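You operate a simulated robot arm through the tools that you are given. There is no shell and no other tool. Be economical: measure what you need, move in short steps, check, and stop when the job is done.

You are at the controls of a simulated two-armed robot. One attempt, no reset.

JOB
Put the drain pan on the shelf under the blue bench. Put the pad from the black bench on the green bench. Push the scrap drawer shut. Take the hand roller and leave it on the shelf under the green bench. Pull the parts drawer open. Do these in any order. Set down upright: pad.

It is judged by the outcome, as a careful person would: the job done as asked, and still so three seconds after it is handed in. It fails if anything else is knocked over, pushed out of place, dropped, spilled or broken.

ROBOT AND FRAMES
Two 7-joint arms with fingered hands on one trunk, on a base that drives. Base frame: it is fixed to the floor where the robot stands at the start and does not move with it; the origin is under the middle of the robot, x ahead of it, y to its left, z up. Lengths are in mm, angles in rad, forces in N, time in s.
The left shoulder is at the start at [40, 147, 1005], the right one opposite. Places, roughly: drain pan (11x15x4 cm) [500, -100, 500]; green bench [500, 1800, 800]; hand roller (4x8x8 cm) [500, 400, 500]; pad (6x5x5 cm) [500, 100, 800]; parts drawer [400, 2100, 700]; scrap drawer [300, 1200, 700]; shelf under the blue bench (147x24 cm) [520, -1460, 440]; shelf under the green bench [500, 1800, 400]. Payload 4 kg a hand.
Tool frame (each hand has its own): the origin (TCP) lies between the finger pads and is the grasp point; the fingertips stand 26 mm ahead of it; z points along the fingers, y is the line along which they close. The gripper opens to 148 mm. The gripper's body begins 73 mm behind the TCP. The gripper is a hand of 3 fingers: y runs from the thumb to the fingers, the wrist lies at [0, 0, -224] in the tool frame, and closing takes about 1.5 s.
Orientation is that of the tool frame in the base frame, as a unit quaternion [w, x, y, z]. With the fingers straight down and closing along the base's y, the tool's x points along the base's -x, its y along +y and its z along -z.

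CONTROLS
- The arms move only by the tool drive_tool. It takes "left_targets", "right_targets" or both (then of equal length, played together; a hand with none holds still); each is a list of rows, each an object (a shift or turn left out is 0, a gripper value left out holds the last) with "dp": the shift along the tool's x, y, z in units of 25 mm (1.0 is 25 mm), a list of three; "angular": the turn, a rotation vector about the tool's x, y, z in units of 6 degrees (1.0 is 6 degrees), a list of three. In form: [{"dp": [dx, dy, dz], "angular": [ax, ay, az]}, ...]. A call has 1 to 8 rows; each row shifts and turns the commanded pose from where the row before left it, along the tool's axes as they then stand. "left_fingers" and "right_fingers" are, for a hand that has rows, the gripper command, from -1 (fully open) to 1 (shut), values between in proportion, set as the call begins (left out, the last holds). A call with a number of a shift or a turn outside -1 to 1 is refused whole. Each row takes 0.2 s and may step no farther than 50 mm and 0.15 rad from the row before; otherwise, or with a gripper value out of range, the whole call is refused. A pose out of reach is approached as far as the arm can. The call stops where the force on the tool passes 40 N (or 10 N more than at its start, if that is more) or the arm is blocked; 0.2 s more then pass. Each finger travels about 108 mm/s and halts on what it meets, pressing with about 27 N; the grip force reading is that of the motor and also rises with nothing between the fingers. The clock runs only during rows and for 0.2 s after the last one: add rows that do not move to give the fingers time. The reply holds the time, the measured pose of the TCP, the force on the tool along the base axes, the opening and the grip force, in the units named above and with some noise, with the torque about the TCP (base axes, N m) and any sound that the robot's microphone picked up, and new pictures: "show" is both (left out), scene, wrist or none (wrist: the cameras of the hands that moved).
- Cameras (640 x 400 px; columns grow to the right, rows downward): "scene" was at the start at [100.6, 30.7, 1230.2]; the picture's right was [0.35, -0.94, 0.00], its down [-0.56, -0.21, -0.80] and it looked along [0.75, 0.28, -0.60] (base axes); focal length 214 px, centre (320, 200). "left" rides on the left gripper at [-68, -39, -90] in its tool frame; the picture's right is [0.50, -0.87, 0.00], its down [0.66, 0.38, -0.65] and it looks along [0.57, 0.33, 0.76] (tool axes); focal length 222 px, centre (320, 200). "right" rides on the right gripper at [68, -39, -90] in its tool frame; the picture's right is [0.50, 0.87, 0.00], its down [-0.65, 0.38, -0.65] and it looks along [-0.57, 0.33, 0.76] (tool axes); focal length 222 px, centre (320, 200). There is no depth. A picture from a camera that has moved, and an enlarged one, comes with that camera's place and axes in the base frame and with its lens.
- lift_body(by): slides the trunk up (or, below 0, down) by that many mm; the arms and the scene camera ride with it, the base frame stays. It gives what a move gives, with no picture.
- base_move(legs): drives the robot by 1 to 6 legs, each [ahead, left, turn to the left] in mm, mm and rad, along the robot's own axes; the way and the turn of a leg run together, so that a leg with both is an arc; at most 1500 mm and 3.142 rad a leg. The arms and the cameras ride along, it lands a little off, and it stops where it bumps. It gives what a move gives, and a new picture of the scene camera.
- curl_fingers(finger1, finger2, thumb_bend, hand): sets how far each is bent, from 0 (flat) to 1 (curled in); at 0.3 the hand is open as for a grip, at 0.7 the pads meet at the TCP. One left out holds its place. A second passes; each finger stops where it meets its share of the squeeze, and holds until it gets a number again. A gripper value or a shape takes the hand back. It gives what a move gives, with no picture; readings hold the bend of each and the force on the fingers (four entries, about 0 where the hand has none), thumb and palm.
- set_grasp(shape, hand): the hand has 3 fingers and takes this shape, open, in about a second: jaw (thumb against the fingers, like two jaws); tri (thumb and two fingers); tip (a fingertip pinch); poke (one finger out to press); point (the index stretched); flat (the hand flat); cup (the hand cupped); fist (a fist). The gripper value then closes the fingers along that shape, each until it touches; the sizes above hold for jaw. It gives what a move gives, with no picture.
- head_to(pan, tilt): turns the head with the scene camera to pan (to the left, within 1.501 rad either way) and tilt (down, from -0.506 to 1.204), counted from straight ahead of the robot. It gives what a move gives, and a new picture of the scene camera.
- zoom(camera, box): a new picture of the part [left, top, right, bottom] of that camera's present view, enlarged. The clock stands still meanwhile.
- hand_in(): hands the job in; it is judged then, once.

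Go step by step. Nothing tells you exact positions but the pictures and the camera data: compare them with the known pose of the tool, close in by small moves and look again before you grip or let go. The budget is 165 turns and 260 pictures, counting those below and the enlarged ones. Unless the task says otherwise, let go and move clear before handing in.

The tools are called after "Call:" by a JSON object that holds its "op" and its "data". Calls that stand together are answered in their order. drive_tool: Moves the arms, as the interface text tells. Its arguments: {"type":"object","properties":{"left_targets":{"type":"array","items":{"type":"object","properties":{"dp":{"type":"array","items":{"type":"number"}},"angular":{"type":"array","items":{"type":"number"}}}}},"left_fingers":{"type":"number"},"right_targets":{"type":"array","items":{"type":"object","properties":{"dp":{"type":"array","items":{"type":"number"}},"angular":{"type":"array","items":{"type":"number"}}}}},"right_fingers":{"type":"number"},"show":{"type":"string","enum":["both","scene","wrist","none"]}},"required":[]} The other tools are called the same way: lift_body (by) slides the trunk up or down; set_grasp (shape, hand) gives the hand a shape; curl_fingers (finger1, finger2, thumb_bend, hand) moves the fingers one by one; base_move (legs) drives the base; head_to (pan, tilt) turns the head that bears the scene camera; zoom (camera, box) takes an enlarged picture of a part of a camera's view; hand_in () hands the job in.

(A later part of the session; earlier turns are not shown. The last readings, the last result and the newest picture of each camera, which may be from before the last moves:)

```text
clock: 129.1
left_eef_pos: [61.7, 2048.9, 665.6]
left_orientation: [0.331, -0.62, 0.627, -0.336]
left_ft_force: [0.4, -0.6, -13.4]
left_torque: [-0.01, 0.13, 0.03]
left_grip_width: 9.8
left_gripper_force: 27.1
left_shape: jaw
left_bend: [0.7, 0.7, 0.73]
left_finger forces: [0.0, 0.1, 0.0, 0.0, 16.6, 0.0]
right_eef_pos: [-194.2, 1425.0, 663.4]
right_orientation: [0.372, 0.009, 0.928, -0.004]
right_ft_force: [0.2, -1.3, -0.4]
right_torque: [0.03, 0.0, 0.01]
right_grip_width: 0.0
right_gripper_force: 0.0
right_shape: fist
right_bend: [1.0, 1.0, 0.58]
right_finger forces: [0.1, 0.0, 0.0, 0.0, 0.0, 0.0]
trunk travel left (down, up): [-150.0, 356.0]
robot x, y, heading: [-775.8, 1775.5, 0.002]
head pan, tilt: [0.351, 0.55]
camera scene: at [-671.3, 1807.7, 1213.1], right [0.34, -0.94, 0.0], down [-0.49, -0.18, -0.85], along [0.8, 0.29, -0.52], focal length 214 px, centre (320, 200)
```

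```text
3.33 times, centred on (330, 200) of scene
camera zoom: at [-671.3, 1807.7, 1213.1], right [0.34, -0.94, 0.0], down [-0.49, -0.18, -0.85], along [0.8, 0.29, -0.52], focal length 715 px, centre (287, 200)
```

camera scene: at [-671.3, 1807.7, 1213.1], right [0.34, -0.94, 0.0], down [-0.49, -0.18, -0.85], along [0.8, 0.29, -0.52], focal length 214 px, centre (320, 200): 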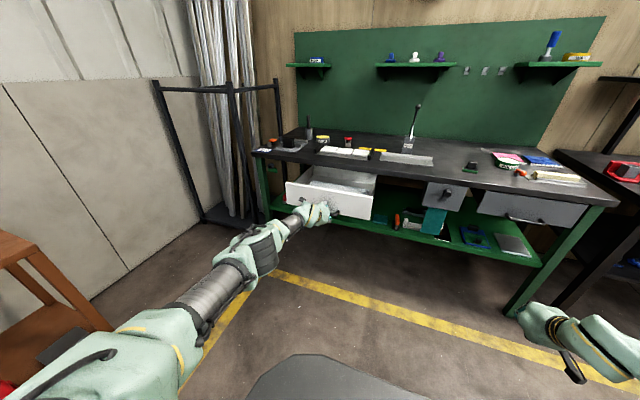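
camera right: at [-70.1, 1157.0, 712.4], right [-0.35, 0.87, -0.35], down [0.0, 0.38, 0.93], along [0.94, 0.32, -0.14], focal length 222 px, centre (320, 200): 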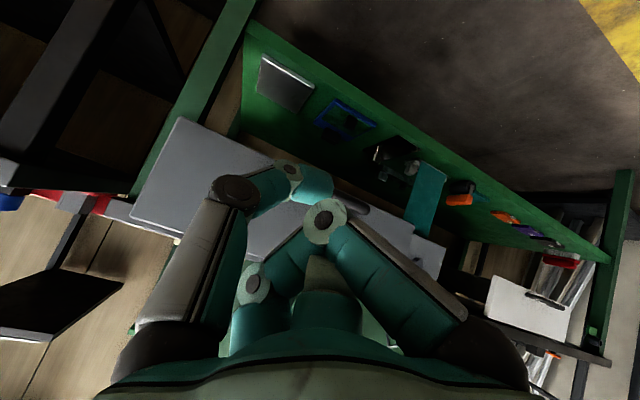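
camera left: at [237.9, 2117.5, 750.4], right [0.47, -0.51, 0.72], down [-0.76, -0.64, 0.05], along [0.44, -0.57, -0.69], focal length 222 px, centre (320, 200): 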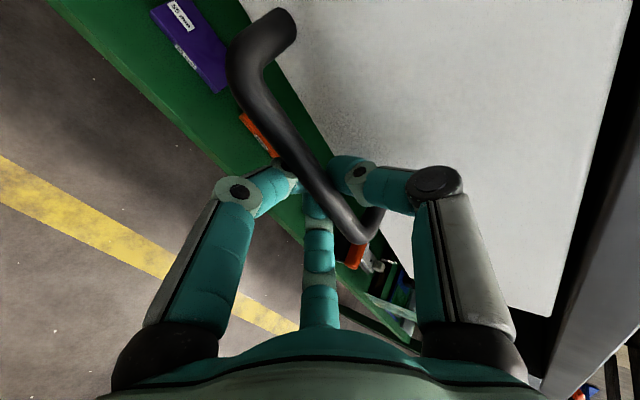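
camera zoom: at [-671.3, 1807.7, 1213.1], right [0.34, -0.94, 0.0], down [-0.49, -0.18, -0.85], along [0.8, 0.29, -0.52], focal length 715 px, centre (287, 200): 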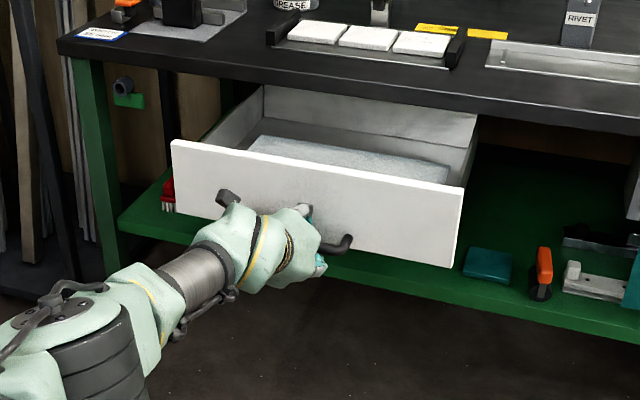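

The parts drawer is well open. I release and withdraw along the tool axis.

Call:
{"op": "drive_tool", "data": {"left_targets": [{}, {}, {}, {}], "left_fingers": 0.2, "show": "wrist"}}

Call:
{"op": "drive_tool", "data": {"left_targets": [{"dp": [0, 0, -0.4]}, {"dp": [0, 0, -0.8]}, {"dp": [0, 0, -1]}, {"dp": [0, 0, -1]}, {}], "show": "both"}}

```text
clock: 130.1
left_eef_pos: [62.2, 2047.6, 666.1]
left_orientation: [0.331, -0.619, 0.628, -0.336]
left_ft_force: [-0.1, -0.6, -0.2]
left_torque: [0.03, -0.02, 0.02]
left_grip_width: 58.4
left_gripper_force: 0.0
left_shape: jaw
left_bend: [0.77, 0.77, 0.7]
left_finger forces: [0.0, 0.0, 0.1, 0.1, 1.0, 0.0]
right_eef_pos: [-195.1, 1425.0, 663.8]
right_orientation: [0.373, 0.008, 0.928, -0.002]
right_ft_force: [-0.4, 0.0, -0.2]
right_torque: [0.0, 0.02, -0.01]
right_grip_width: 0.3
right_gripper_force: 0.1
right_shape: fist
right_bend: [1.0, 1.0, 0.58]
right_finger forces: [0.0, 0.0, 0.0, 0.0, 0.0, 0.0]
trunk travel left (down, up): [-150.0, 356.0]
robot x, y, heading: [-775.7, 1775.4, -0.001]
head pan, tilt: [0.351, 0.55]
camera left: at [7.6, 2117.2, 750.1], right [0.47, -0.51, 0.72], down [-0.76, -0.64, 0.05], along [0.44, -0.57, -0.69], focal length 222 px, centre (320, 200)
```

left: 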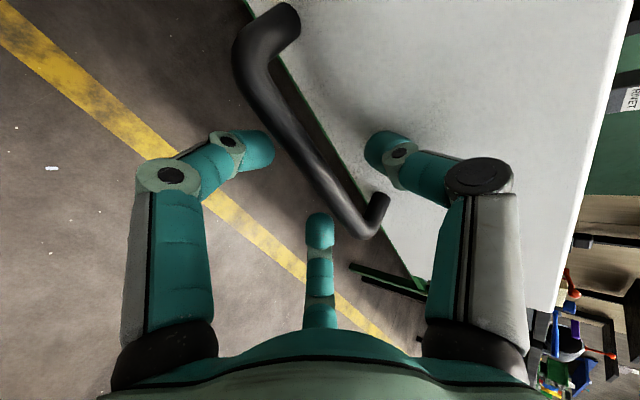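

```text
clock: 131.3
left_eef_pos: [-6.5, 2050.8, 708.9]
left_orientation: [0.331, -0.62, 0.628, -0.336]
left_ft_force: [0.7, 0.0, 0.7]
left_torque: [-0.03, 0.02, 0.02]
left_grip_width: 59.1
left_gripper_force: 0.0
left_shape: jaw
left_bend: [0.77, 0.77, 0.7]
left_finger forces: [0.0, 0.1, 0.0, 0.0, 0.0, 0.1]
right_eef_pos: [-194.4, 1424.7, 662.6]
right_orientation: [0.372, 0.008, 0.928, -0.003]
right_ft_force: [-0.5, -0.1, -0.1]
right_torque: [-0.02, -0.01, 0.0]
right_grip_width: 0.0
right_gripper_force: 0.0
right_shape: fist
right_bend: [1.0, 1.0, 0.58]
right_finger forces: [0.1, 0.0, 0.0, 0.1, 0.1, 0.1]
trunk travel left (down, up): [-150.0, 356.0]
robot x, y, heading: [-775.0, 1773.5, -0.003]
head pan, tilt: [0.351, 0.55]
camera scene: at [-672.0, 1806.8, 1213.2], right [0.34, -0.94, 0.0], down [-0.49, -0.18, -0.85], along [0.8, 0.29, -0.52], focal length 214 px, centre (320, 200)
camera left: at [-58.8, 2118.9, 793.6], right [0.47, -0.51, 0.72], down [-0.76, -0.65, 0.05], along [0.44, -0.57, -0.69], focal length 222 px, centre (320, 200)
```

scene: 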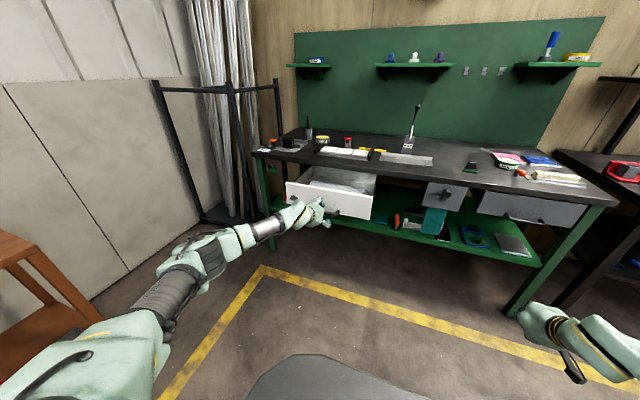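
left: 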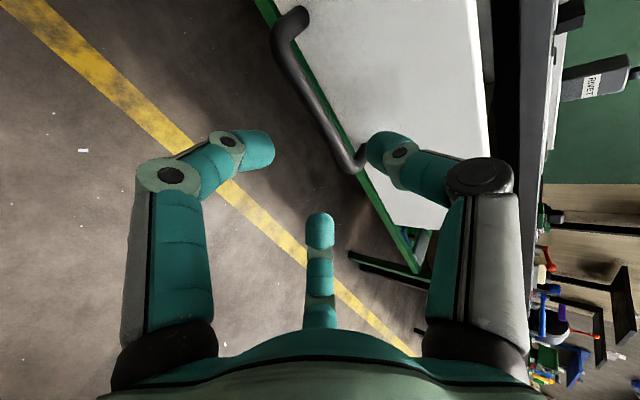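

Drawer open, hand free. I return the left hand to a neutral pose before driving to the drain pan.

Call:
{"op": "drive_tool", "data": {"left_targets": [{"angular": [-1, 0, 0]}, {"angular": [-1, 0, 0]}, {"angular": [-1, 0, 0]}, {"angular": [-1, 0, 0]}, {"angular": [-1, 0, 0]}, {"angular": [-1, 0, 0]}, {"angular": [-1, 0, 0]}, {"angular": [-1, 0, 0]}], "show": "none"}}

Call:
{"op": "drive_tool", "data": {"left_targets": [{"angular": [-1, 0, 0]}, {"dp": [0, 0.6, -1]}, {"dp": [0, 0.6, -1]}, {"dp": [0, 0.6, -1]}, {"dp": [0, 0.6, -1]}, {"dp": [0, 0.6, -1]}, {"dp": [0, 0.6, -1]}, {"dp": [0, 0.6, -1]}], "show": "none"}}

Call:
{"op": "drive_tool", "data": {"left_targets": [{"dp": [0, 0.6, -1]}, {"dp": [0, 0.6, -1]}, {"angular": [0, 0, 1]}, {"angular": [0, 0, 1]}, {"angular": [0, 0, 1]}, {"angular": [0, 0, 1]}, {"angular": [0, 0, 1]}, {"angular": [0, 0, 1]}], "show": "scene"}}

```text
clock: 133.1
left_eef_pos: [-60.1, 2032.8, 716.0]
left_orientation: [0.051, -0.7, 0.71, -0.051]
left_ft_force: [0.6, 0.5, -0.1]
left_torque: [0.03, -0.01, 0.01]
left_grip_width: 59.0
left_gripper_force: 0.0
left_shape: jaw
left_bend: [0.77, 0.77, 0.7]
left_finger forces: [0.0, 0.1, 0.0, 0.0, 0.1, 0.0]
left hand out of reach, approached as far as the arm can: row 6, 7, 8
right_eef_pos: [-195.5, 1423.7, 663.5]
right_orientation: [0.373, 0.007, 0.928, -0.002]
right_ft_force: [-0.1, 0.7, 0.2]
right_torque: [-0.02, 0.01, -0.03]
right_grip_width: 0.0
right_gripper_force: 0.0
right_shape: fist
right_bend: [1.0, 1.0, 0.58]
right_finger forces: [0.0, 0.0, 0.0, 0.0, 0.1, 0.1]
trunk travel left (down, up): [-150.0, 356.0]
robot x, y, heading: [-773.9, 1777.8, -0.003]
head pan, tilt: [0.351, 0.55]
```

```text
clock: 134.9
left_eef_pos: [-100.4, 2034.8, 901.6]
left_orientation: [0.014, -0.702, 0.712, -0.013]
left_ft_force: [0.2, -0.4, 0.4]
left_torque: [0.04, -0.01, 0.02]
left_grip_width: 59.0
left_gripper_force: 0.1
left_shape: jaw
left_bend: [0.77, 0.77, 0.7]
left_finger forces: [0.0, 0.0, 0.0, 0.1, 0.1, 0.1]
left hand out of reach, approached as far as the arm can: row 1, 2, 3, 4, 5, 6, 7, 8
right_eef_pos: [-194.5, 1424.0, 664.8]
right_orientation: [0.373, 0.008, 0.928, -0.002]
right_ft_force: [0.2, -0.7, -0.4]
right_torque: [0.0, -0.03, 0.0]
right_grip_width: 0.1
right_gripper_force: 0.0
right_shape: fist
right_bend: [1.0, 1.0, 0.58]
right_finger forces: [0.0, 0.0, 0.1, 0.1, 0.0, 0.1]
trunk travel left (down, up): [-150.0, 356.0]
robot x, y, heading: [-774.3, 1776.4, -0.006]
head pan, tilt: [0.351, 0.55]
```

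```text
clock: 136.7
left_eef_pos: [-113.8, 2035.6, 953.6]
left_orientation: [0.017, -0.447, 0.894, -0.009]
left_ft_force: [-0.7, 0.5, 0.3]
left_torque: [-0.01, 0.01, -0.01]
left_grip_width: 58.9
left_gripper_force: 0.0
left_shape: jaw
left_bend: [0.77, 0.77, 0.7]
left_finger forces: [0.0, 0.0, 0.0, 0.0, 0.0, 0.0]
left hand out of reach, approached as far as the arm can: row 1, 2
right_eef_pos: [-194.1, 1424.2, 664.0]
right_orientation: [0.373, 0.007, 0.928, -0.002]
right_ft_force: [-0.2, -0.1, -0.5]
right_torque: [0.05, 0.0, 0.01]
right_grip_width: 0.0
right_gripper_force: 0.1
right_shape: fist
right_bend: [1.0, 1.0, 0.58]
right_finger forces: [0.1, 0.0, 0.0, 0.1, 0.0, 0.0]
trunk travel left (down, up): [-150.0, 356.0]
robot x, y, heading: [-780.8, 1776.5, -0.003]
head pan, tilt: [0.351, 0.55]
camera scene: at [-672.3, 1806.9, 1213.3], right [0.34, -0.94, 0.0], down [-0.49, -0.18, -0.85], along [0.8, 0.29, -0.52], focal length 214 px, centre (320, 200)
```

scene: 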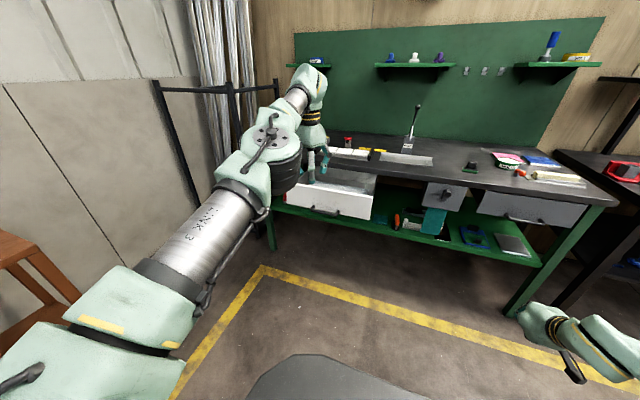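

Call:
{"op": "drive_tool", "data": {"left_targets": [{"angular": [0, 0, 1]}, {"angular": [0, 0, 1]}, {"angular": [0, 0, 1]}, {"angular": [0, 0, 1]}, {"angular": [0, 0, 1]}, {"angular": [0, 0, 1]}, {"angular": [0, 0, 1]}, {"angular": [0, 0, 1]}], "show": "none"}}

Call:
{"op": "drive_tool", "data": {"left_targets": [{"dp": [1, 0, 0]}, {"dp": [1, 0, 0]}, {"dp": [1, 0, 0]}, {"dp": [1, 0, 0]}, {"dp": [1, 0, 0]}, {"dp": [1, 0, 0]}, {"dp": [1, 0, 0]}, {"dp": [1, 0, 0]}], "show": "none"}}

Call:
{"op": "base_move", "data": {"legs": [[150, 0, 0], [0, -1400, 0]]}}

```text
clock: 138.5
left_eef_pos: [-113.9, 2034.8, 953.4]
left_orientation: [0.02, -0.044, 0.999, -0.001]
left_ft_force: [0.2, 0.6, -0.4]
left_torque: [0.02, -0.04, 0.0]
left_grip_width: 59.0
left_gripper_force: 0.1
left_shape: jaw
left_bend: [0.77, 0.77, 0.7]
left_finger forces: [0.0, 0.2, 0.1, 0.0, 0.0, 0.0]
right_eef_pos: [-193.8, 1425.2, 662.9]
right_orientation: [0.373, 0.007, 0.928, -0.002]
right_ft_force: [-0.1, -0.2, -0.5]
right_torque: [0.02, 0.0, -0.03]
right_grip_width: 0.0
right_gripper_force: 0.0
right_shape: fist
right_bend: [1.0, 1.0, 0.58]
right_finger forces: [0.0, 0.1, 0.0, 0.0, 0.1, 0.1]
trunk travel left (down, up): [-150.0, 356.0]
robot x, y, heading: [-778.0, 1779.5, -0.001]
head pan, tilt: [0.351, 0.55]
```

```text
clock: 140.3
left_eef_pos: [-127.3, 2030.4, 991.4]
left_orientation: [0.019, -0.045, 0.999, 0.0]
left_ft_force: [0.6, 0.4, -0.5]
left_torque: [-0.01, -0.01, -0.01]
left_grip_width: 58.8
left_gripper_force: 0.0
left_shape: jaw
left_bend: [0.77, 0.77, 0.7]
left_finger forces: [0.0, 0.1, 0.0, 0.1, 0.1, 0.0]
left hand out of reach, approached as far as the arm can: row 1, 2, 3, 4, 5, 6, 7, 8
right_eef_pos: [-195.1, 1424.1, 664.1]
right_orientation: [0.373, 0.007, 0.928, -0.002]
right_ft_force: [0.0, 1.0, 0.7]
right_torque: [0.01, 0.01, 0.01]
right_grip_width: 0.0
right_gripper_force: 0.0
right_shape: fist
right_bend: [1.0, 1.0, 0.58]
right_finger forces: [0.0, 0.0, 0.0, 0.1, 0.0, 0.0]
trunk travel left (down, up): [-150.0, 356.0]
robot x, y, heading: [-774.2, 1777.8, -0.001]
head pan, tilt: [0.351, 0.55]
```

```text
clock: 148.2
left_eef_pos: [17.8, 648.4, 990.8]
left_orientation: [0.02, -0.046, 0.999, -0.001]
left_ft_force: [-0.7, -0.4, -0.1]
left_torque: [0.02, -0.01, -0.02]
left_grip_width: 58.9
left_gripper_force: 0.1
left_shape: jaw
left_bend: [0.77, 0.77, 0.7]
left_finger forces: [0.0, 0.0, 0.0, 0.0, 0.1, 0.0]
right_eef_pos: [-48.7, 42.1, 663.7]
right_orientation: [0.373, 0.008, 0.928, -0.002]
right_ft_force: [0.0, 1.0, 0.6]
right_torque: [-0.04, 0.04, 0.02]
right_grip_width: 0.0
right_gripper_force: 0.0
right_shape: fist
right_bend: [1.0, 1.0, 0.58]
right_finger forces: [0.0, 0.1, 0.0, 0.0, 0.0, 0.1]
trunk travel left (down, up): [-150.0, 356.0]
robot x, y, heading: [-631.3, 393.5, -0.005]
head pan, tilt: [0.351, 0.55]
camera scene: at [-526.8, 423.9, 1213.3], right [0.34, -0.94, 0.0], down [-0.49, -0.18, -0.85], along [0.8, 0.29, -0.52], focal length 214 px, centre (320, 200)
```

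scene: 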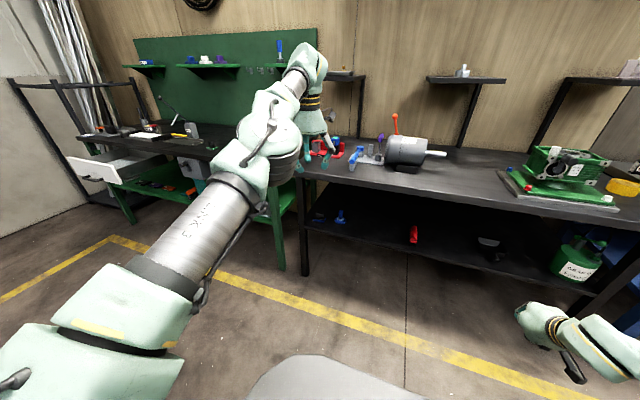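

Now at the black bench again; I look at the drain pan.

Call:
{"op": "lift_body", "data": {"by": -150}}

Call:
{"op": "base_move", "data": {"legs": [[0, -140, 0]]}}

Call:
{"op": "head_to", "data": {"pan": -0.3, "tilt": 0.45}}

Call:
{"op": "zoom", "data": {"camera": "scene", "box": [220, 170, 380, 270]}}

```text
clock: 149.9
left_eef_pos: [18.4, 650.0, 841.9]
left_orientation: [0.02, -0.047, 0.999, -0.001]
left_ft_force: [0.1, 0.1, 0.3]
left_torque: [-0.01, -0.02, 0.0]
left_grip_width: 59.0
left_gripper_force: 0.2
left_shape: jaw
left_bend: [0.77, 0.77, 0.7]
left_finger forces: [0.0, 0.0, 0.1, 0.0, 0.0, 0.0]
right_eef_pos: [-50.3, 42.0, 514.7]
right_orientation: [0.373, 0.007, 0.928, -0.002]
right_ft_force: [-0.5, -0.6, -0.4]
right_torque: [-0.02, -0.04, -0.04]
right_grip_width: 0.0
right_gripper_force: 0.0
right_shape: fist
right_bend: [1.0, 1.0, 0.58]
right_finger forces: [0.0, 0.0, 0.0, 0.0, 0.0, 0.1]
trunk travel left (down, up): [0.0, 506.0]
robot x, y, heading: [-627.3, 391.1, -0.004]
head pan, tilt: [0.351, 0.55]
```

```text
clock: 151.2
left_eef_pos: [16.7, 507.5, 841.6]
left_orientation: [0.019, -0.045, 0.999, 0.0]
left_ft_force: [0.2, -0.2, 0.3]
left_torque: [0.02, -0.01, 0.01]
left_grip_width: 59.0
left_gripper_force: 0.0
left_shape: jaw
left_bend: [0.77, 0.77, 0.7]
left_finger forces: [0.0, 0.1, 0.1, 0.0, 0.1, 0.1]
right_eef_pos: [-50.5, -98.9, 513.0]
right_orientation: [0.373, 0.009, 0.928, -0.002]
right_ft_force: [0.2, -1.1, -0.6]
right_torque: [0.01, -0.01, 0.02]
right_grip_width: 0.0
right_gripper_force: 0.0
right_shape: fist
right_bend: [1.0, 1.0, 0.58]
right_finger forces: [0.1, 0.0, 0.1, 0.1, 0.0, 0.0]
trunk travel left (down, up): [0.0, 506.0]
robot x, y, heading: [-632.5, 254.3, 0.001]
head pan, tilt: [0.351, 0.55]
camera scene: at [-527.3, 283.1, 1064.0], right [0.34, -0.94, 0.0], down [-0.49, -0.18, -0.85], along [0.8, 0.29, -0.52], focal length 214 px, centre (320, 200)
```

scene: 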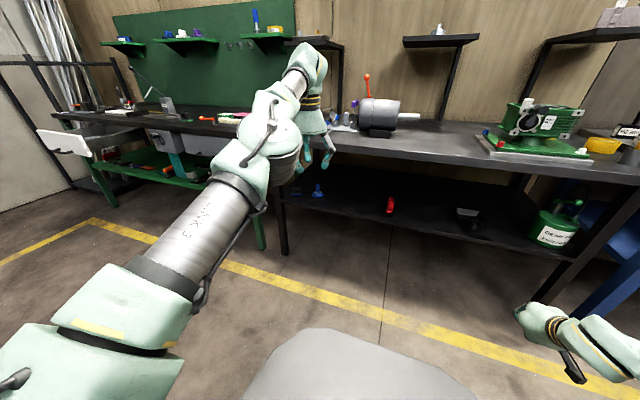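

```text
clock: 152.3
left_eef_pos: [17.0, 509.7, 842.0]
left_orientation: [0.02, -0.045, 0.999, -0.001]
left_ft_force: [-0.3, 0.2, 0.6]
left_torque: [-0.03, 0.0, 0.02]
left_grip_width: 58.7
left_gripper_force: 0.0
left_shape: jaw
left_bend: [0.77, 0.77, 0.7]
left_finger forces: [0.0, 0.0, 0.2, 0.0, 0.0, 0.0]
right_eef_pos: [-49.8, -97.8, 514.9]
right_orientation: [0.373, 0.008, 0.928, -0.002]
right_ft_force: [-0.4, -0.4, -0.4]
right_torque: [-0.02, -0.04, 0.02]
right_grip_width: 0.0
right_gripper_force: 0.1
right_shape: fist
right_bend: [1.0, 1.0, 0.58]
right_finger forces: [0.1, 0.0, 0.0, 0.1, 0.0, 0.0]
trunk travel left (down, up): [0.0, 506.0]
robot x, y, heading: [-632.3, 251.3, 0.001]
head pan, tilt: [-0.3, 0.45]
camera scene: at [-524.1, 226.2, 1073.0], right [-0.3, -0.95, 0.0], down [-0.42, 0.13, -0.9], along [0.86, -0.27, -0.44], focal length 214 px, centre (320, 200)
```

scene: 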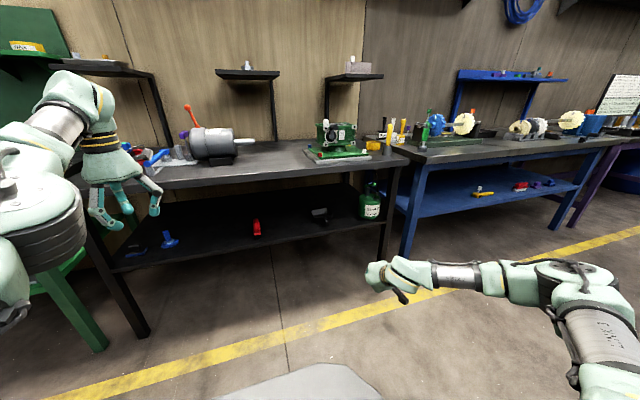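

```text
4.00 times, centred on (300, 220) of scene
camera zoom: at [-524.1, 226.2, 1073.0], right [-0.3, -0.95, 0.0], down [-0.42, 0.13, -0.9], along [0.86, -0.27, -0.44], focal length 858 px, centre (400, 120)
```

zoom: 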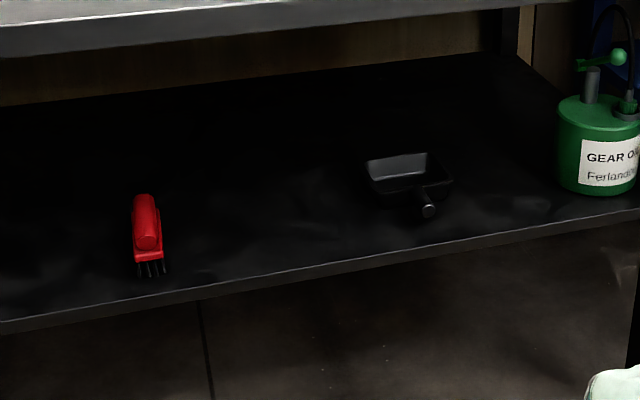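

The pan sits at ≈[498,-107] with its short handle pointing toward me (end ≈[392,-102]). I open the right hand, raise the left a bit, and drive closer to look.

Call:
{"op": "set_grasp", "data": {"hand": "right", "shape": "jaw"}}

Call:
{"op": "drive_tool", "data": {"left_targets": [{"dp": [0, 0, -1]}, {"dp": [0, 0, -1]}, {"dp": [0, 0, -1]}, {"dp": [0, 0, -1]}], "right_targets": [{}, {}, {}, {}], "right_fingers": 0.1, "show": "none"}}

Call:
{"op": "base_move", "data": {"legs": [[280, 0, 0]]}}

Call:
{"op": "drive_tool", "data": {"right_targets": [{"angular": [0, -0.5, 0]}, {}], "show": "wrist"}}

```text
clock: 153.2
left_eef_pos: [17.9, 507.7, 842.0]
left_orientation: [0.019, -0.046, 0.999, 0.0]
left_ft_force: [0.7, 0.5, 0.2]
left_torque: [-0.01, 0.02, 0.0]
left_grip_width: 59.0
left_gripper_force: 0.1
left_shape: jaw
left_bend: [0.77, 0.77, 0.7]
left_finger forces: [0.1, 0.0, 0.1, 0.0, 0.1, 0.1]
right_eef_pos: [-48.8, -98.0, 514.7]
right_orientation: [0.372, 0.007, 0.928, -0.002]
right_ft_force: [0.7, -0.7, 0.2]
right_torque: [-0.02, -0.03, 0.03]
right_grip_width: 147.9
right_gripper_force: 0.1
right_shape: jaw
right_bend: [0.3, 0.3, 0.3]
right_finger forces: [0.1, 0.1, 0.0, 0.0, 0.1, 0.0]
trunk travel left (down, up): [0.0, 506.0]
robot x, y, heading: [-629.5, 250.7, -0.006]
head pan, tilt: [-0.3, 0.45]
```

```text
clock: 154.2
left_eef_pos: [16.5, 508.7, 850.1]
left_orientation: [0.021, -0.045, 0.999, -0.002]
left_ft_force: [0.3, 0.3, 0.0]
left_torque: [0.02, 0.03, 0.0]
left_grip_width: 59.0
left_gripper_force: 0.0
left_shape: jaw
left_bend: [0.77, 0.77, 0.7]
left_finger forces: [0.0, 0.0, 0.0, 0.0, 0.1, 0.0]
left hand out of reach, approached as far as the arm can: row 1, 2, 3, 4
right_eef_pos: [-48.9, -96.9, 515.1]
right_orientation: [0.373, 0.008, 0.928, -0.002]
right_ft_force: [0.3, -0.1, -0.7]
right_torque: [0.01, -0.02, 0.01]
right_grip_width: 67.1
right_gripper_force: 0.0
right_shape: jaw
right_bend: [0.39, 0.39, 0.7]
right_finger forces: [0.1, 0.0, 0.0, 0.0, 0.0, 0.0]
trunk travel left (down, up): [0.0, 506.0]
robot x, y, heading: [-630.0, 253.3, -0.002]
head pan, tilt: [-0.3, 0.45]
```

```text
clock: 156.1
left_eef_pos: [296.0, 508.1, 850.9]
left_orientation: [0.02, -0.046, 0.999, -0.002]
left_ft_force: [0.7, -0.8, -0.8]
left_torque: [-0.03, 0.0, 0.0]
left_grip_width: 59.1
left_gripper_force: 0.1
left_shape: jaw
left_bend: [0.77, 0.77, 0.7]
left_finger forces: [0.0, 0.0, 0.0, 0.0, 0.0, 0.0]
right_eef_pos: [230.0, -98.8, 515.1]
right_orientation: [0.372, 0.006, 0.928, -0.001]
right_ft_force: [-0.8, 0.0, 0.6]
right_torque: [0.0, -0.03, 0.01]
right_grip_width: 67.1
right_gripper_force: 0.1
right_shape: jaw
right_bend: [0.39, 0.39, 0.7]
right_finger forces: [0.0, 0.1, 0.1, 0.0, 0.0, 0.1]
trunk travel left (down, up): [0.0, 506.0]
robot x, y, heading: [-351.9, 249.6, -0.004]
head pan, tilt: [-0.3, 0.45]
camera scene: at [-243.8, 225.3, 1072.9], right [-0.3, -0.95, 0.0], down [-0.42, 0.13, -0.9], along [0.86, -0.27, -0.44], focal length 214 px, centre (320, 200)
```

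scene: 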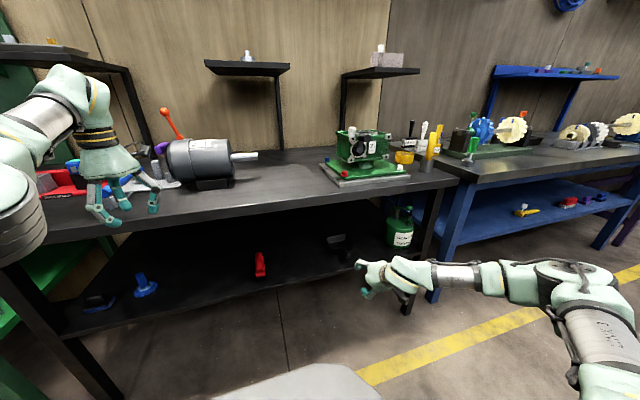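

```text
clock: 156.7
left_eef_pos: [295.2, 507.3, 850.2]
left_orientation: [0.021, -0.045, 0.999, -0.001]
left_ft_force: [-0.5, -0.5, -0.5]
left_torque: [0.03, 0.03, 0.01]
left_grip_width: 58.9
left_gripper_force: 0.1
left_shape: jaw
left_bend: [0.77, 0.77, 0.7]
left_finger forces: [0.1, 0.0, 0.1, 0.0, 0.1, 0.1]
right_eef_pos: [230.9, -97.6, 514.9]
right_orientation: [0.372, 0.007, 0.928, -0.001]
right_ft_force: [-0.8, -0.3, 0.5]
right_torque: [0.0, 0.04, 0.0]
right_grip_width: 67.1
right_gripper_force: 0.1
right_shape: jaw
right_bend: [0.39, 0.39, 0.7]
right_finger forces: [0.0, 0.0, 0.0, 0.1, 0.0, 0.0]
right hand out of reach, approached as far as the arm can: row 1
trunk travel left (down, up): [0.0, 506.0]
robot x, y, heading: [-353.0, 251.3, 0.003]
head pan, tilt: [-0.3, 0.45]
camera right: at [117.6, -134.3, 532.6], right [-0.35, 0.87, -0.34], down [0.03, 0.38, 0.93], along [0.94, 0.31, -0.15], focal length 222 px, centre (320, 200)
```

right: 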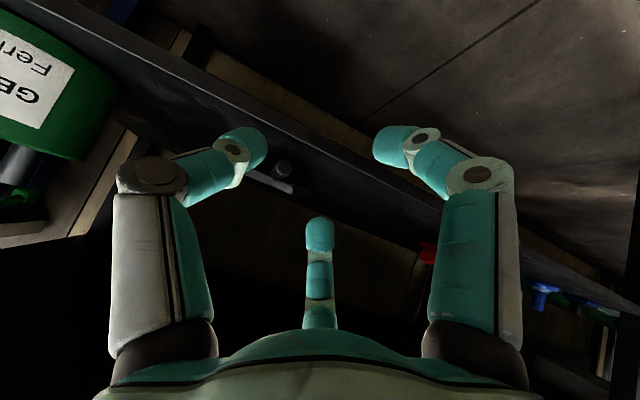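

Handle end at about [395,-102,471]. I move to a standoff above and in front of it.

Call:
{"op": "drive_tool", "data": {"right_targets": [{"dp": [-0.87, -0.03, 0.66]}, {"dp": [-0.87, -0.03, 0.66]}, {"dp": [-0.87, -0.03, 0.66]}, {"dp": [-0.87, -0.03, 0.66]}, {"dp": [-0.87, -0.03, 0.66]}, {}], "show": "wrist"}}

Call:
{"op": "zoom", "data": {"camera": "scene", "box": [300, 200, 420, 290]}}

```text
clock: 158.1
left_eef_pos: [295.7, 508.4, 849.9]
left_orientation: [0.021, -0.045, 0.999, -0.002]
left_ft_force: [0.0, -0.9, 0.0]
left_torque: [-0.01, 0.02, -0.01]
left_grip_width: 59.0
left_gripper_force: 0.0
left_shape: jaw
left_bend: [0.77, 0.77, 0.7]
left_finger forces: [0.0, 0.0, 0.1, 0.0, 0.0, 0.1]
right_eef_pos: [364.9, -104.8, 531.1]
right_orientation: [0.371, 0.007, 0.928, -0.002]
right_ft_force: [-0.2, -1.0, 0.0]
right_torque: [0.0, -0.03, 0.0]
right_grip_width: 66.6
right_gripper_force: 0.0
right_shape: jaw
right_bend: [0.39, 0.39, 0.7]
right_finger forces: [0.0, 0.0, 0.1, 0.0, 0.0, 0.0]
trunk travel left (down, up): [0.0, 506.0]
robot x, y, heading: [-350.8, 253.6, -0.005]
head pan, tilt: [-0.3, 0.45]
camera right: at [252.4, -140.2, 548.9], right [-0.35, 0.87, -0.34], down [0.03, 0.38, 0.93], along [0.94, 0.31, -0.15], focal length 222 px, centre (320, 200)
```

right: 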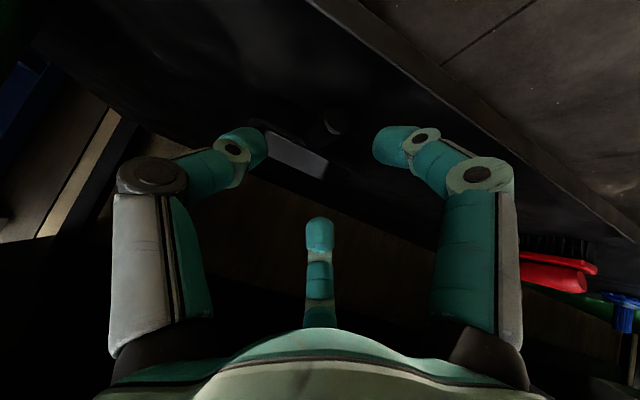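

```text
4.44 times, centred on (360, 245) of scene
camera zoom: at [-244.8, 225.2, 1073.1], right [-0.3, -0.95, 0.0], down [-0.42, 0.13, -0.9], along [0.86, -0.27, -0.44], focal length 953 px, centre (142, 0)
```

zoom: 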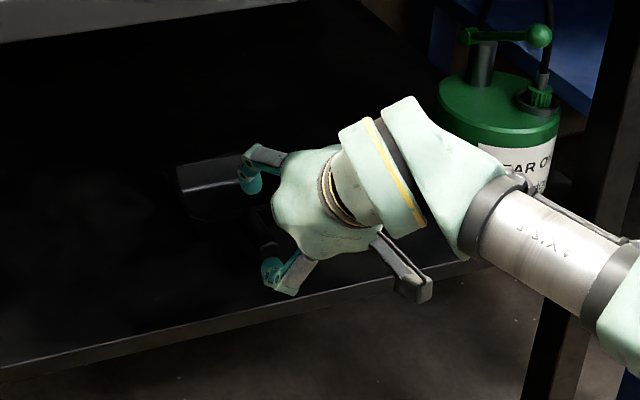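

I roll the hand 30° so one finger comes over the handle and two go along its sides, then approach partly.

Call:
{"op": "drive_tool", "data": {"right_targets": [{"angular": [0, 0, 1]}, {"angular": [0, 0, 1]}, {"angular": [0, 0, 1]}, {"angular": [0, 0, 1]}, {"angular": [0, 0, 1]}, {"dp": [0, 0, 0.8]}, {"dp": [0, 0, 0.8]}, {}], "show": "wrist"}}

Call:
{"op": "zoom", "data": {"camera": "scene", "box": [310, 210, 400, 280]}}

```text
clock: 159.9
left_eef_pos: [296.1, 508.5, 850.1]
left_orientation: [0.021, -0.046, 0.999, -0.002]
left_ft_force: [-0.9, 0.3, -0.6]
left_torque: [0.05, -0.01, 0.01]
left_grip_width: 59.0
left_gripper_force: 0.0
left_shape: jaw
left_bend: [0.77, 0.77, 0.7]
left_finger forces: [0.0, 0.1, 0.0, 0.1, 0.1, 0.1]
right_eef_pos: [392.9, -104.0, 500.4]
right_orientation: [0.361, 0.247, 0.894, 0.095]
right_ft_force: [0.1, 0.1, 0.2]
right_torque: [0.02, 0.02, -0.01]
right_grip_width: 67.0
right_gripper_force: 0.1
right_shape: jaw
right_bend: [0.39, 0.39, 0.7]
right_finger forces: [0.0, 0.0, 0.0, 0.0, 0.0, 0.1]
trunk travel left (down, up): [0.0, 506.0]
robot x, y, heading: [-349.3, 251.9, -0.003]
head pan, tilt: [-0.3, 0.45]
camera right: at [274.2, -101.4, 512.6], right [0.01, 1.0, 0.0], down [0.09, 0.0, 1.0], along [1.0, -0.01, -0.09], focal length 222 px, centre (320, 200)
```

right: 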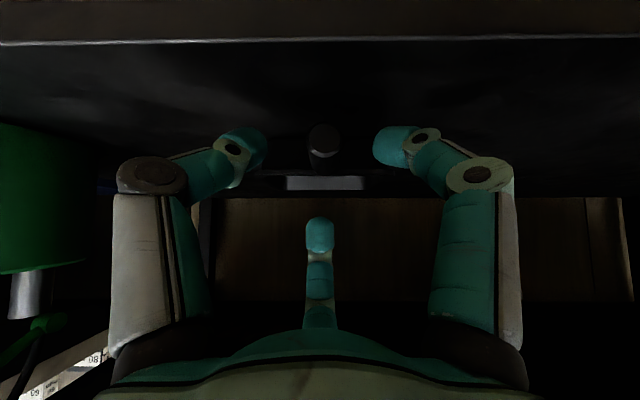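

```text
5.71 times, centred on (355, 245) of scene
camera zoom: at [-244.7, 225.3, 1073.1], right [-0.3, -0.95, 0.0], down [-0.42, 0.13, -0.9], along [0.86, -0.27, -0.44], focal length 1226 px, centre (120, -57)
```

zoom: 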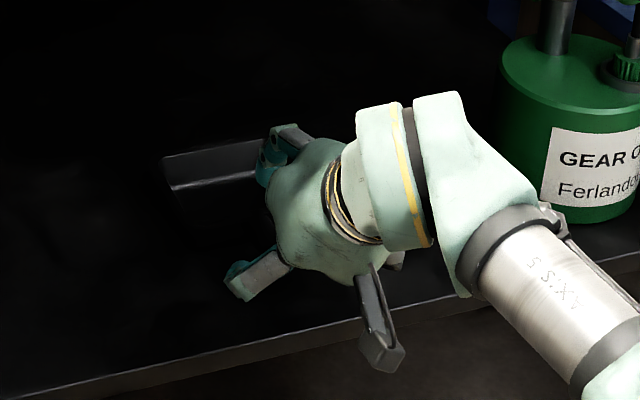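

The view confirms the handle is centred between the side digits. Advance 29 mm and close.

Call:
{"op": "drive_tool", "data": {"right_targets": [{"dp": [0, 0, 0.6]}, {"dp": [0, 0, 0.55]}, {}], "show": "wrist"}}

```text
clock: 160.7
left_eef_pos: [296.1, 506.9, 850.2]
left_orientation: [0.021, -0.045, 0.999, -0.001]
left_ft_force: [-0.1, 1.0, -1.0]
left_torque: [0.0, -0.01, 0.04]
left_grip_width: 59.1
left_gripper_force: 0.0
left_shape: jaw
left_bend: [0.77, 0.77, 0.7]
left_finger forces: [0.0, 0.0, 0.0, 0.0, 0.0, 0.1]
right_eef_pos: [414.0, -104.6, 479.6]
right_orientation: [0.36, 0.246, 0.895, 0.095]
right_ft_force: [-0.3, 1.0, 0.0]
right_torque: [0.03, -0.02, 0.0]
right_grip_width: 67.1
right_gripper_force: 0.0
right_shape: jaw
right_bend: [0.39, 0.39, 0.7]
right_finger forces: [0.0, 0.0, 0.0, 0.0, 0.1, 0.1]
trunk travel left (down, up): [0.0, 506.0]
robot x, y, heading: [-350.9, 251.8, -0.004]
head pan, tilt: [-0.3, 0.45]
camera right: at [294.2, -101.9, 491.1], right [0.02, 1.0, 0.0], down [0.09, 0.0, 1.0], along [1.0, -0.01, -0.09], focal length 222 px, centre (320, 200)
```

right: 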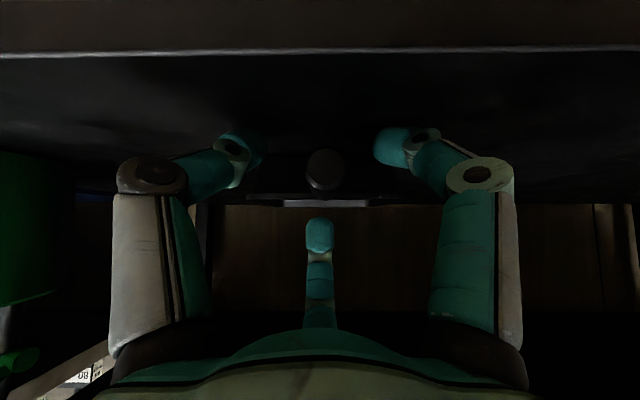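

Call:
{"op": "drive_tool", "data": {"right_targets": [{}, {}, {}, {}, {}, {}, {}], "right_fingers": 1, "show": "wrist"}}

```text
clock: 162.3
left_eef_pos: [295.0, 508.8, 850.7]
left_orientation: [0.021, -0.045, 0.999, -0.002]
left_ft_force: [0.0, 0.3, -0.7]
left_torque: [0.04, -0.01, -0.01]
left_grip_width: 59.1
left_gripper_force: 0.0
left_shape: jaw
left_bend: [0.77, 0.77, 0.7]
left_finger forces: [0.0, 0.1, 0.0, 0.0, 0.1, 0.0]
right_eef_pos: [414.1, -104.2, 481.0]
right_orientation: [0.361, 0.247, 0.894, 0.094]
right_ft_force: [1.8, -0.2, 5.8]
right_torque: [0.04, -0.78, -0.07]
right_grip_width: 22.0
right_gripper_force: 27.4
right_shape: jaw
right_bend: [0.75, 0.77, 0.7]
right_finger forces: [23.1, 30.7, 0.0, 0.0, 21.4, 0.1]
trunk travel left (down, up): [0.0, 506.0]
robot x, y, heading: [-350.9, 252.3, -0.001]
head pan, tilt: [-0.3, 0.45]
camera right: at [294.2, -101.8, 492.3], right [0.01, 1.0, 0.0], down [0.09, 0.0, 1.0], along [1.0, -0.01, -0.09], focal length 222 px, centre (320, 200)
```

right: 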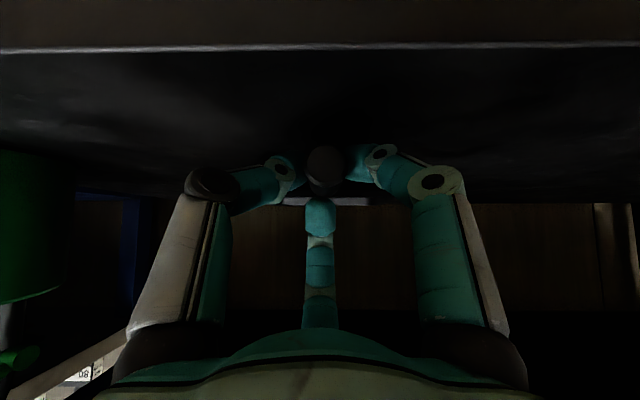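

All three digits grip the handle. Lift 45 mm and check.

Call:
{"op": "drive_tool", "data": {"right_targets": [{"dp": [-0.3, 0.17, -0.36]}, {"dp": [-0.4, 0.23, -0.48]}, {"dp": [-0.4, 0.23, -0.48]}, {}, {}], "show": "wrist"}}

Call:
{"op": "zoom", "data": {"camera": "scene", "box": [310, 200, 400, 270]}}

```text
clock: 163.5
left_eef_pos: [295.3, 507.9, 850.3]
left_orientation: [0.021, -0.046, 0.999, -0.002]
left_ft_force: [0.4, -0.3, -0.3]
left_torque: [0.05, 0.0, -0.02]
left_grip_width: 58.9
left_gripper_force: 0.1
left_shape: jaw
left_bend: [0.77, 0.77, 0.7]
left_finger forces: [0.0, 0.0, 0.0, 0.0, 0.0, 0.0]
right_eef_pos: [414.2, -104.8, 525.4]
right_orientation: [0.36, 0.247, 0.895, 0.095]
right_ft_force: [0.4, 1.0, -2.0]
right_torque: [0.01, 0.03, 0.02]
right_grip_width: 19.5
right_gripper_force: 26.5
right_shape: jaw
right_bend: [0.75, 0.77, 0.7]
right_finger forces: [23.9, 16.0, 0.0, 0.1, 22.8, 0.0]
trunk travel left (down, up): [0.0, 506.0]
robot x, y, heading: [-352.6, 255.8, -0.004]
head pan, tilt: [-0.3, 0.45]
camera right: at [294.2, -101.7, 537.3], right [0.02, 1.0, 0.0], down [0.1, 0.0, 1.0], along [1.0, -0.02, -0.1], focal length 222 px, centre (320, 200)
```

right: 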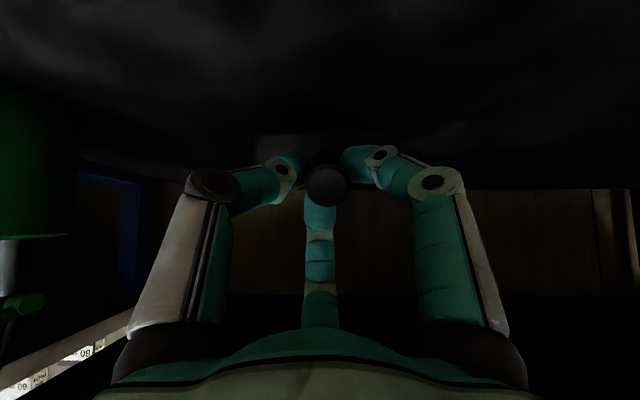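

```text
5.71 times, centred on (355, 235) of scene
camera zoom: at [-244.5, 225.3, 1073.0], right [-0.3, -0.95, 0.0], down [-0.42, 0.13, -0.9], along [0.86, -0.27, -0.44], focal length 1226 px, centre (120, 0)
```

zoom: 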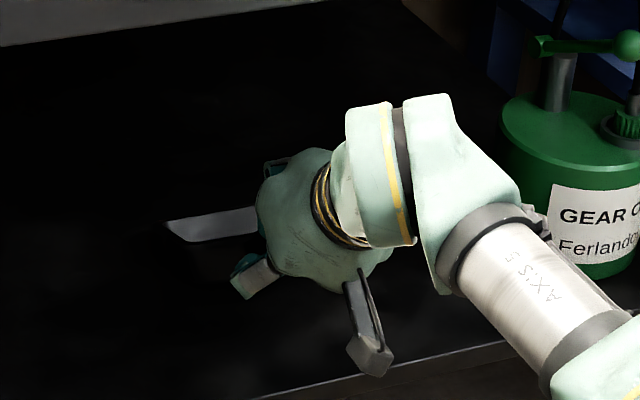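

The pan is carried (drooping a bit at the far side). Lift more and back straight out.

Call:
{"op": "drive_tool", "data": {"right_targets": [{"dp": [-0.5, 0.29, -0.6]}, {"dp": [-0.4, 0.23, -0.48]}, {}], "show": "none"}}

Call:
{"op": "base_move", "data": {"legs": [[-330, 0, 0]]}}

Call:
{"op": "zoom", "data": {"camera": "scene", "box": [310, 200, 430, 290]}}

```text
clock: 164.3
left_eef_pos: [295.6, 508.1, 850.9]
left_orientation: [0.021, -0.045, 0.999, -0.002]
left_ft_force: [0.4, 0.1, -0.3]
left_torque: [0.04, 0.03, 0.02]
left_grip_width: 59.0
left_gripper_force: 0.0
left_shape: jaw
left_bend: [0.77, 0.77, 0.7]
left_finger forces: [0.1, 0.1, 0.0, 0.0, 0.1, 0.0]
right_eef_pos: [412.2, -104.6, 563.0]
right_orientation: [0.359, 0.248, 0.895, 0.093]
right_ft_force: [-0.6, -0.1, -1.5]
right_torque: [0.01, 0.08, 0.02]
right_grip_width: 19.5
right_gripper_force: 27.1
right_shape: jaw
right_bend: [0.75, 0.77, 0.7]
right_finger forces: [24.0, 15.8, 0.0, 0.0, 22.7, 0.1]
trunk travel left (down, up): [0.0, 506.0]
robot x, y, heading: [-353.8, 254.2, 0.0]
head pan, tilt: [-0.3, 0.45]
```

```text
clock: 166.5
left_eef_pos: [-33.3, 509.7, 851.1]
left_orientation: [0.022, -0.046, 0.999, -0.002]
left_ft_force: [0.5, 0.1, 0.5]
left_torque: [0.0, -0.01, 0.0]
left_grip_width: 59.2
left_gripper_force: 0.0
left_shape: jaw
left_bend: [0.77, 0.77, 0.7]
left_finger forces: [0.0, 0.0, 0.0, 0.1, 0.0, 0.1]
right_eef_pos: [86.0, -103.6, 564.4]
right_orientation: [0.362, 0.246, 0.894, 0.095]
right_ft_force: [-0.3, -0.8, -1.9]
right_torque: [0.0, 0.08, -0.01]
right_grip_width: 19.3
right_gripper_force: 26.8
right_shape: jaw
right_bend: [0.75, 0.77, 0.7]
right_finger forces: [24.0, 15.9, 0.1, 0.1, 22.7, 0.0]
trunk travel left (down, up): [0.0, 506.0]
robot x, y, heading: [-680.1, 253.6, -0.0]
head pan, tilt: [-0.3, 0.45]
camera scene: at [-573.1, 226.1, 1073.1], right [-0.3, -0.95, 0.0], down [-0.42, 0.13, -0.9], along [0.86, -0.27, -0.44], focal length 214 px, centre (320, 200)
```

scene: 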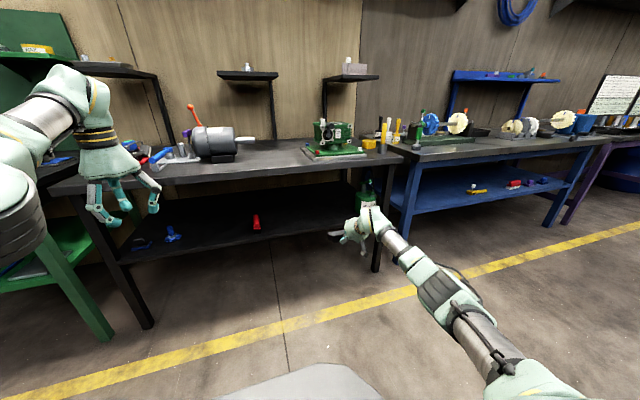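

```text
4.44 times, centred on (370, 245) of scene
camera zoom: at [-573.1, 226.1, 1073.1], right [-0.3, -0.95, 0.0], down [-0.42, 0.13, -0.9], along [0.86, -0.27, -0.44], focal length 953 px, centre (98, 0)
```

zoom: 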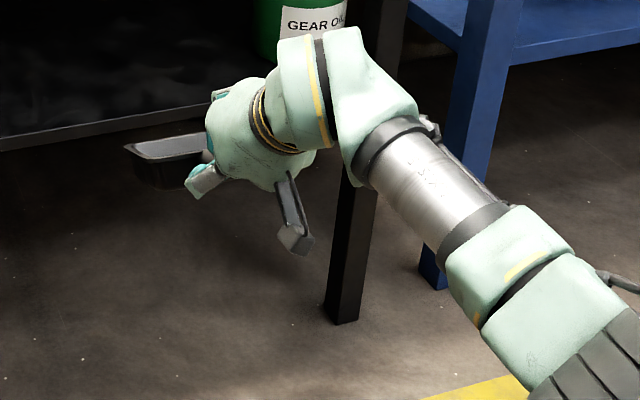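

The pan is held near level. I drive right to the blue bench, aiming for the free shelf part near y≈-1050.

Call:
{"op": "base_move", "data": {"legs": [[0, -946, 0]]}}

Call:
{"op": "zoom", "data": {"camera": "scene", "box": [220, 150, 460, 290]}}

```text
clock: 171.4
left_eef_pos: [-34.0, -439.6, 849.7]
left_orientation: [0.022, -0.046, 0.999, -0.001]
left_ft_force: [-0.7, 0.2, 0.7]
left_torque: [0.01, 0.02, -0.01]
left_grip_width: 58.8
left_gripper_force: 0.0
left_shape: jaw
left_bend: [0.77, 0.77, 0.7]
left_finger forces: [0.0, 0.0, 0.0, 0.0, 0.0, 0.0]
right_eef_pos: [83.8, -1052.5, 562.6]
right_orientation: [0.36, 0.247, 0.895, 0.094]
right_ft_force: [0.3, -0.1, -2.4]
right_torque: [0.01, 0.09, -0.04]
right_grip_width: 19.4
right_gripper_force: 27.0
right_shape: jaw
right_bend: [0.75, 0.77, 0.7]
right_finger forces: [24.1, 15.7, 0.0, 0.0, 22.7, 0.1]
trunk travel left (down, up): [0.0, 506.0]
robot x, y, heading: [-680.8, -693.6, 0.002]
head pan, tilt: [-0.3, 0.45]
camera scene: at [-573.8, -723.8, 1073.0], right [-0.3, -0.95, 0.0], down [-0.42, 0.13, -0.9], along [0.86, -0.27, -0.44], focal length 214 px, centre (320, 200)
```

scene: 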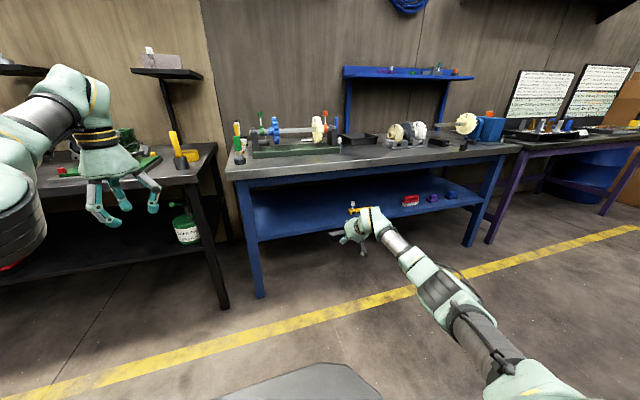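

```text
2.67 times, centred on (340, 220) of scene
camera zoom: at [-573.8, -723.8, 1073.0], right [-0.3, -0.95, 0.0], down [-0.42, 0.13, -0.9], along [0.86, -0.27, -0.44], focal length 572 px, centre (267, 147)
```

zoom: 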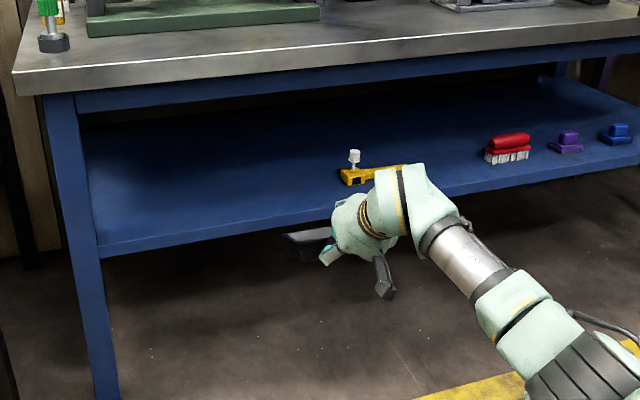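

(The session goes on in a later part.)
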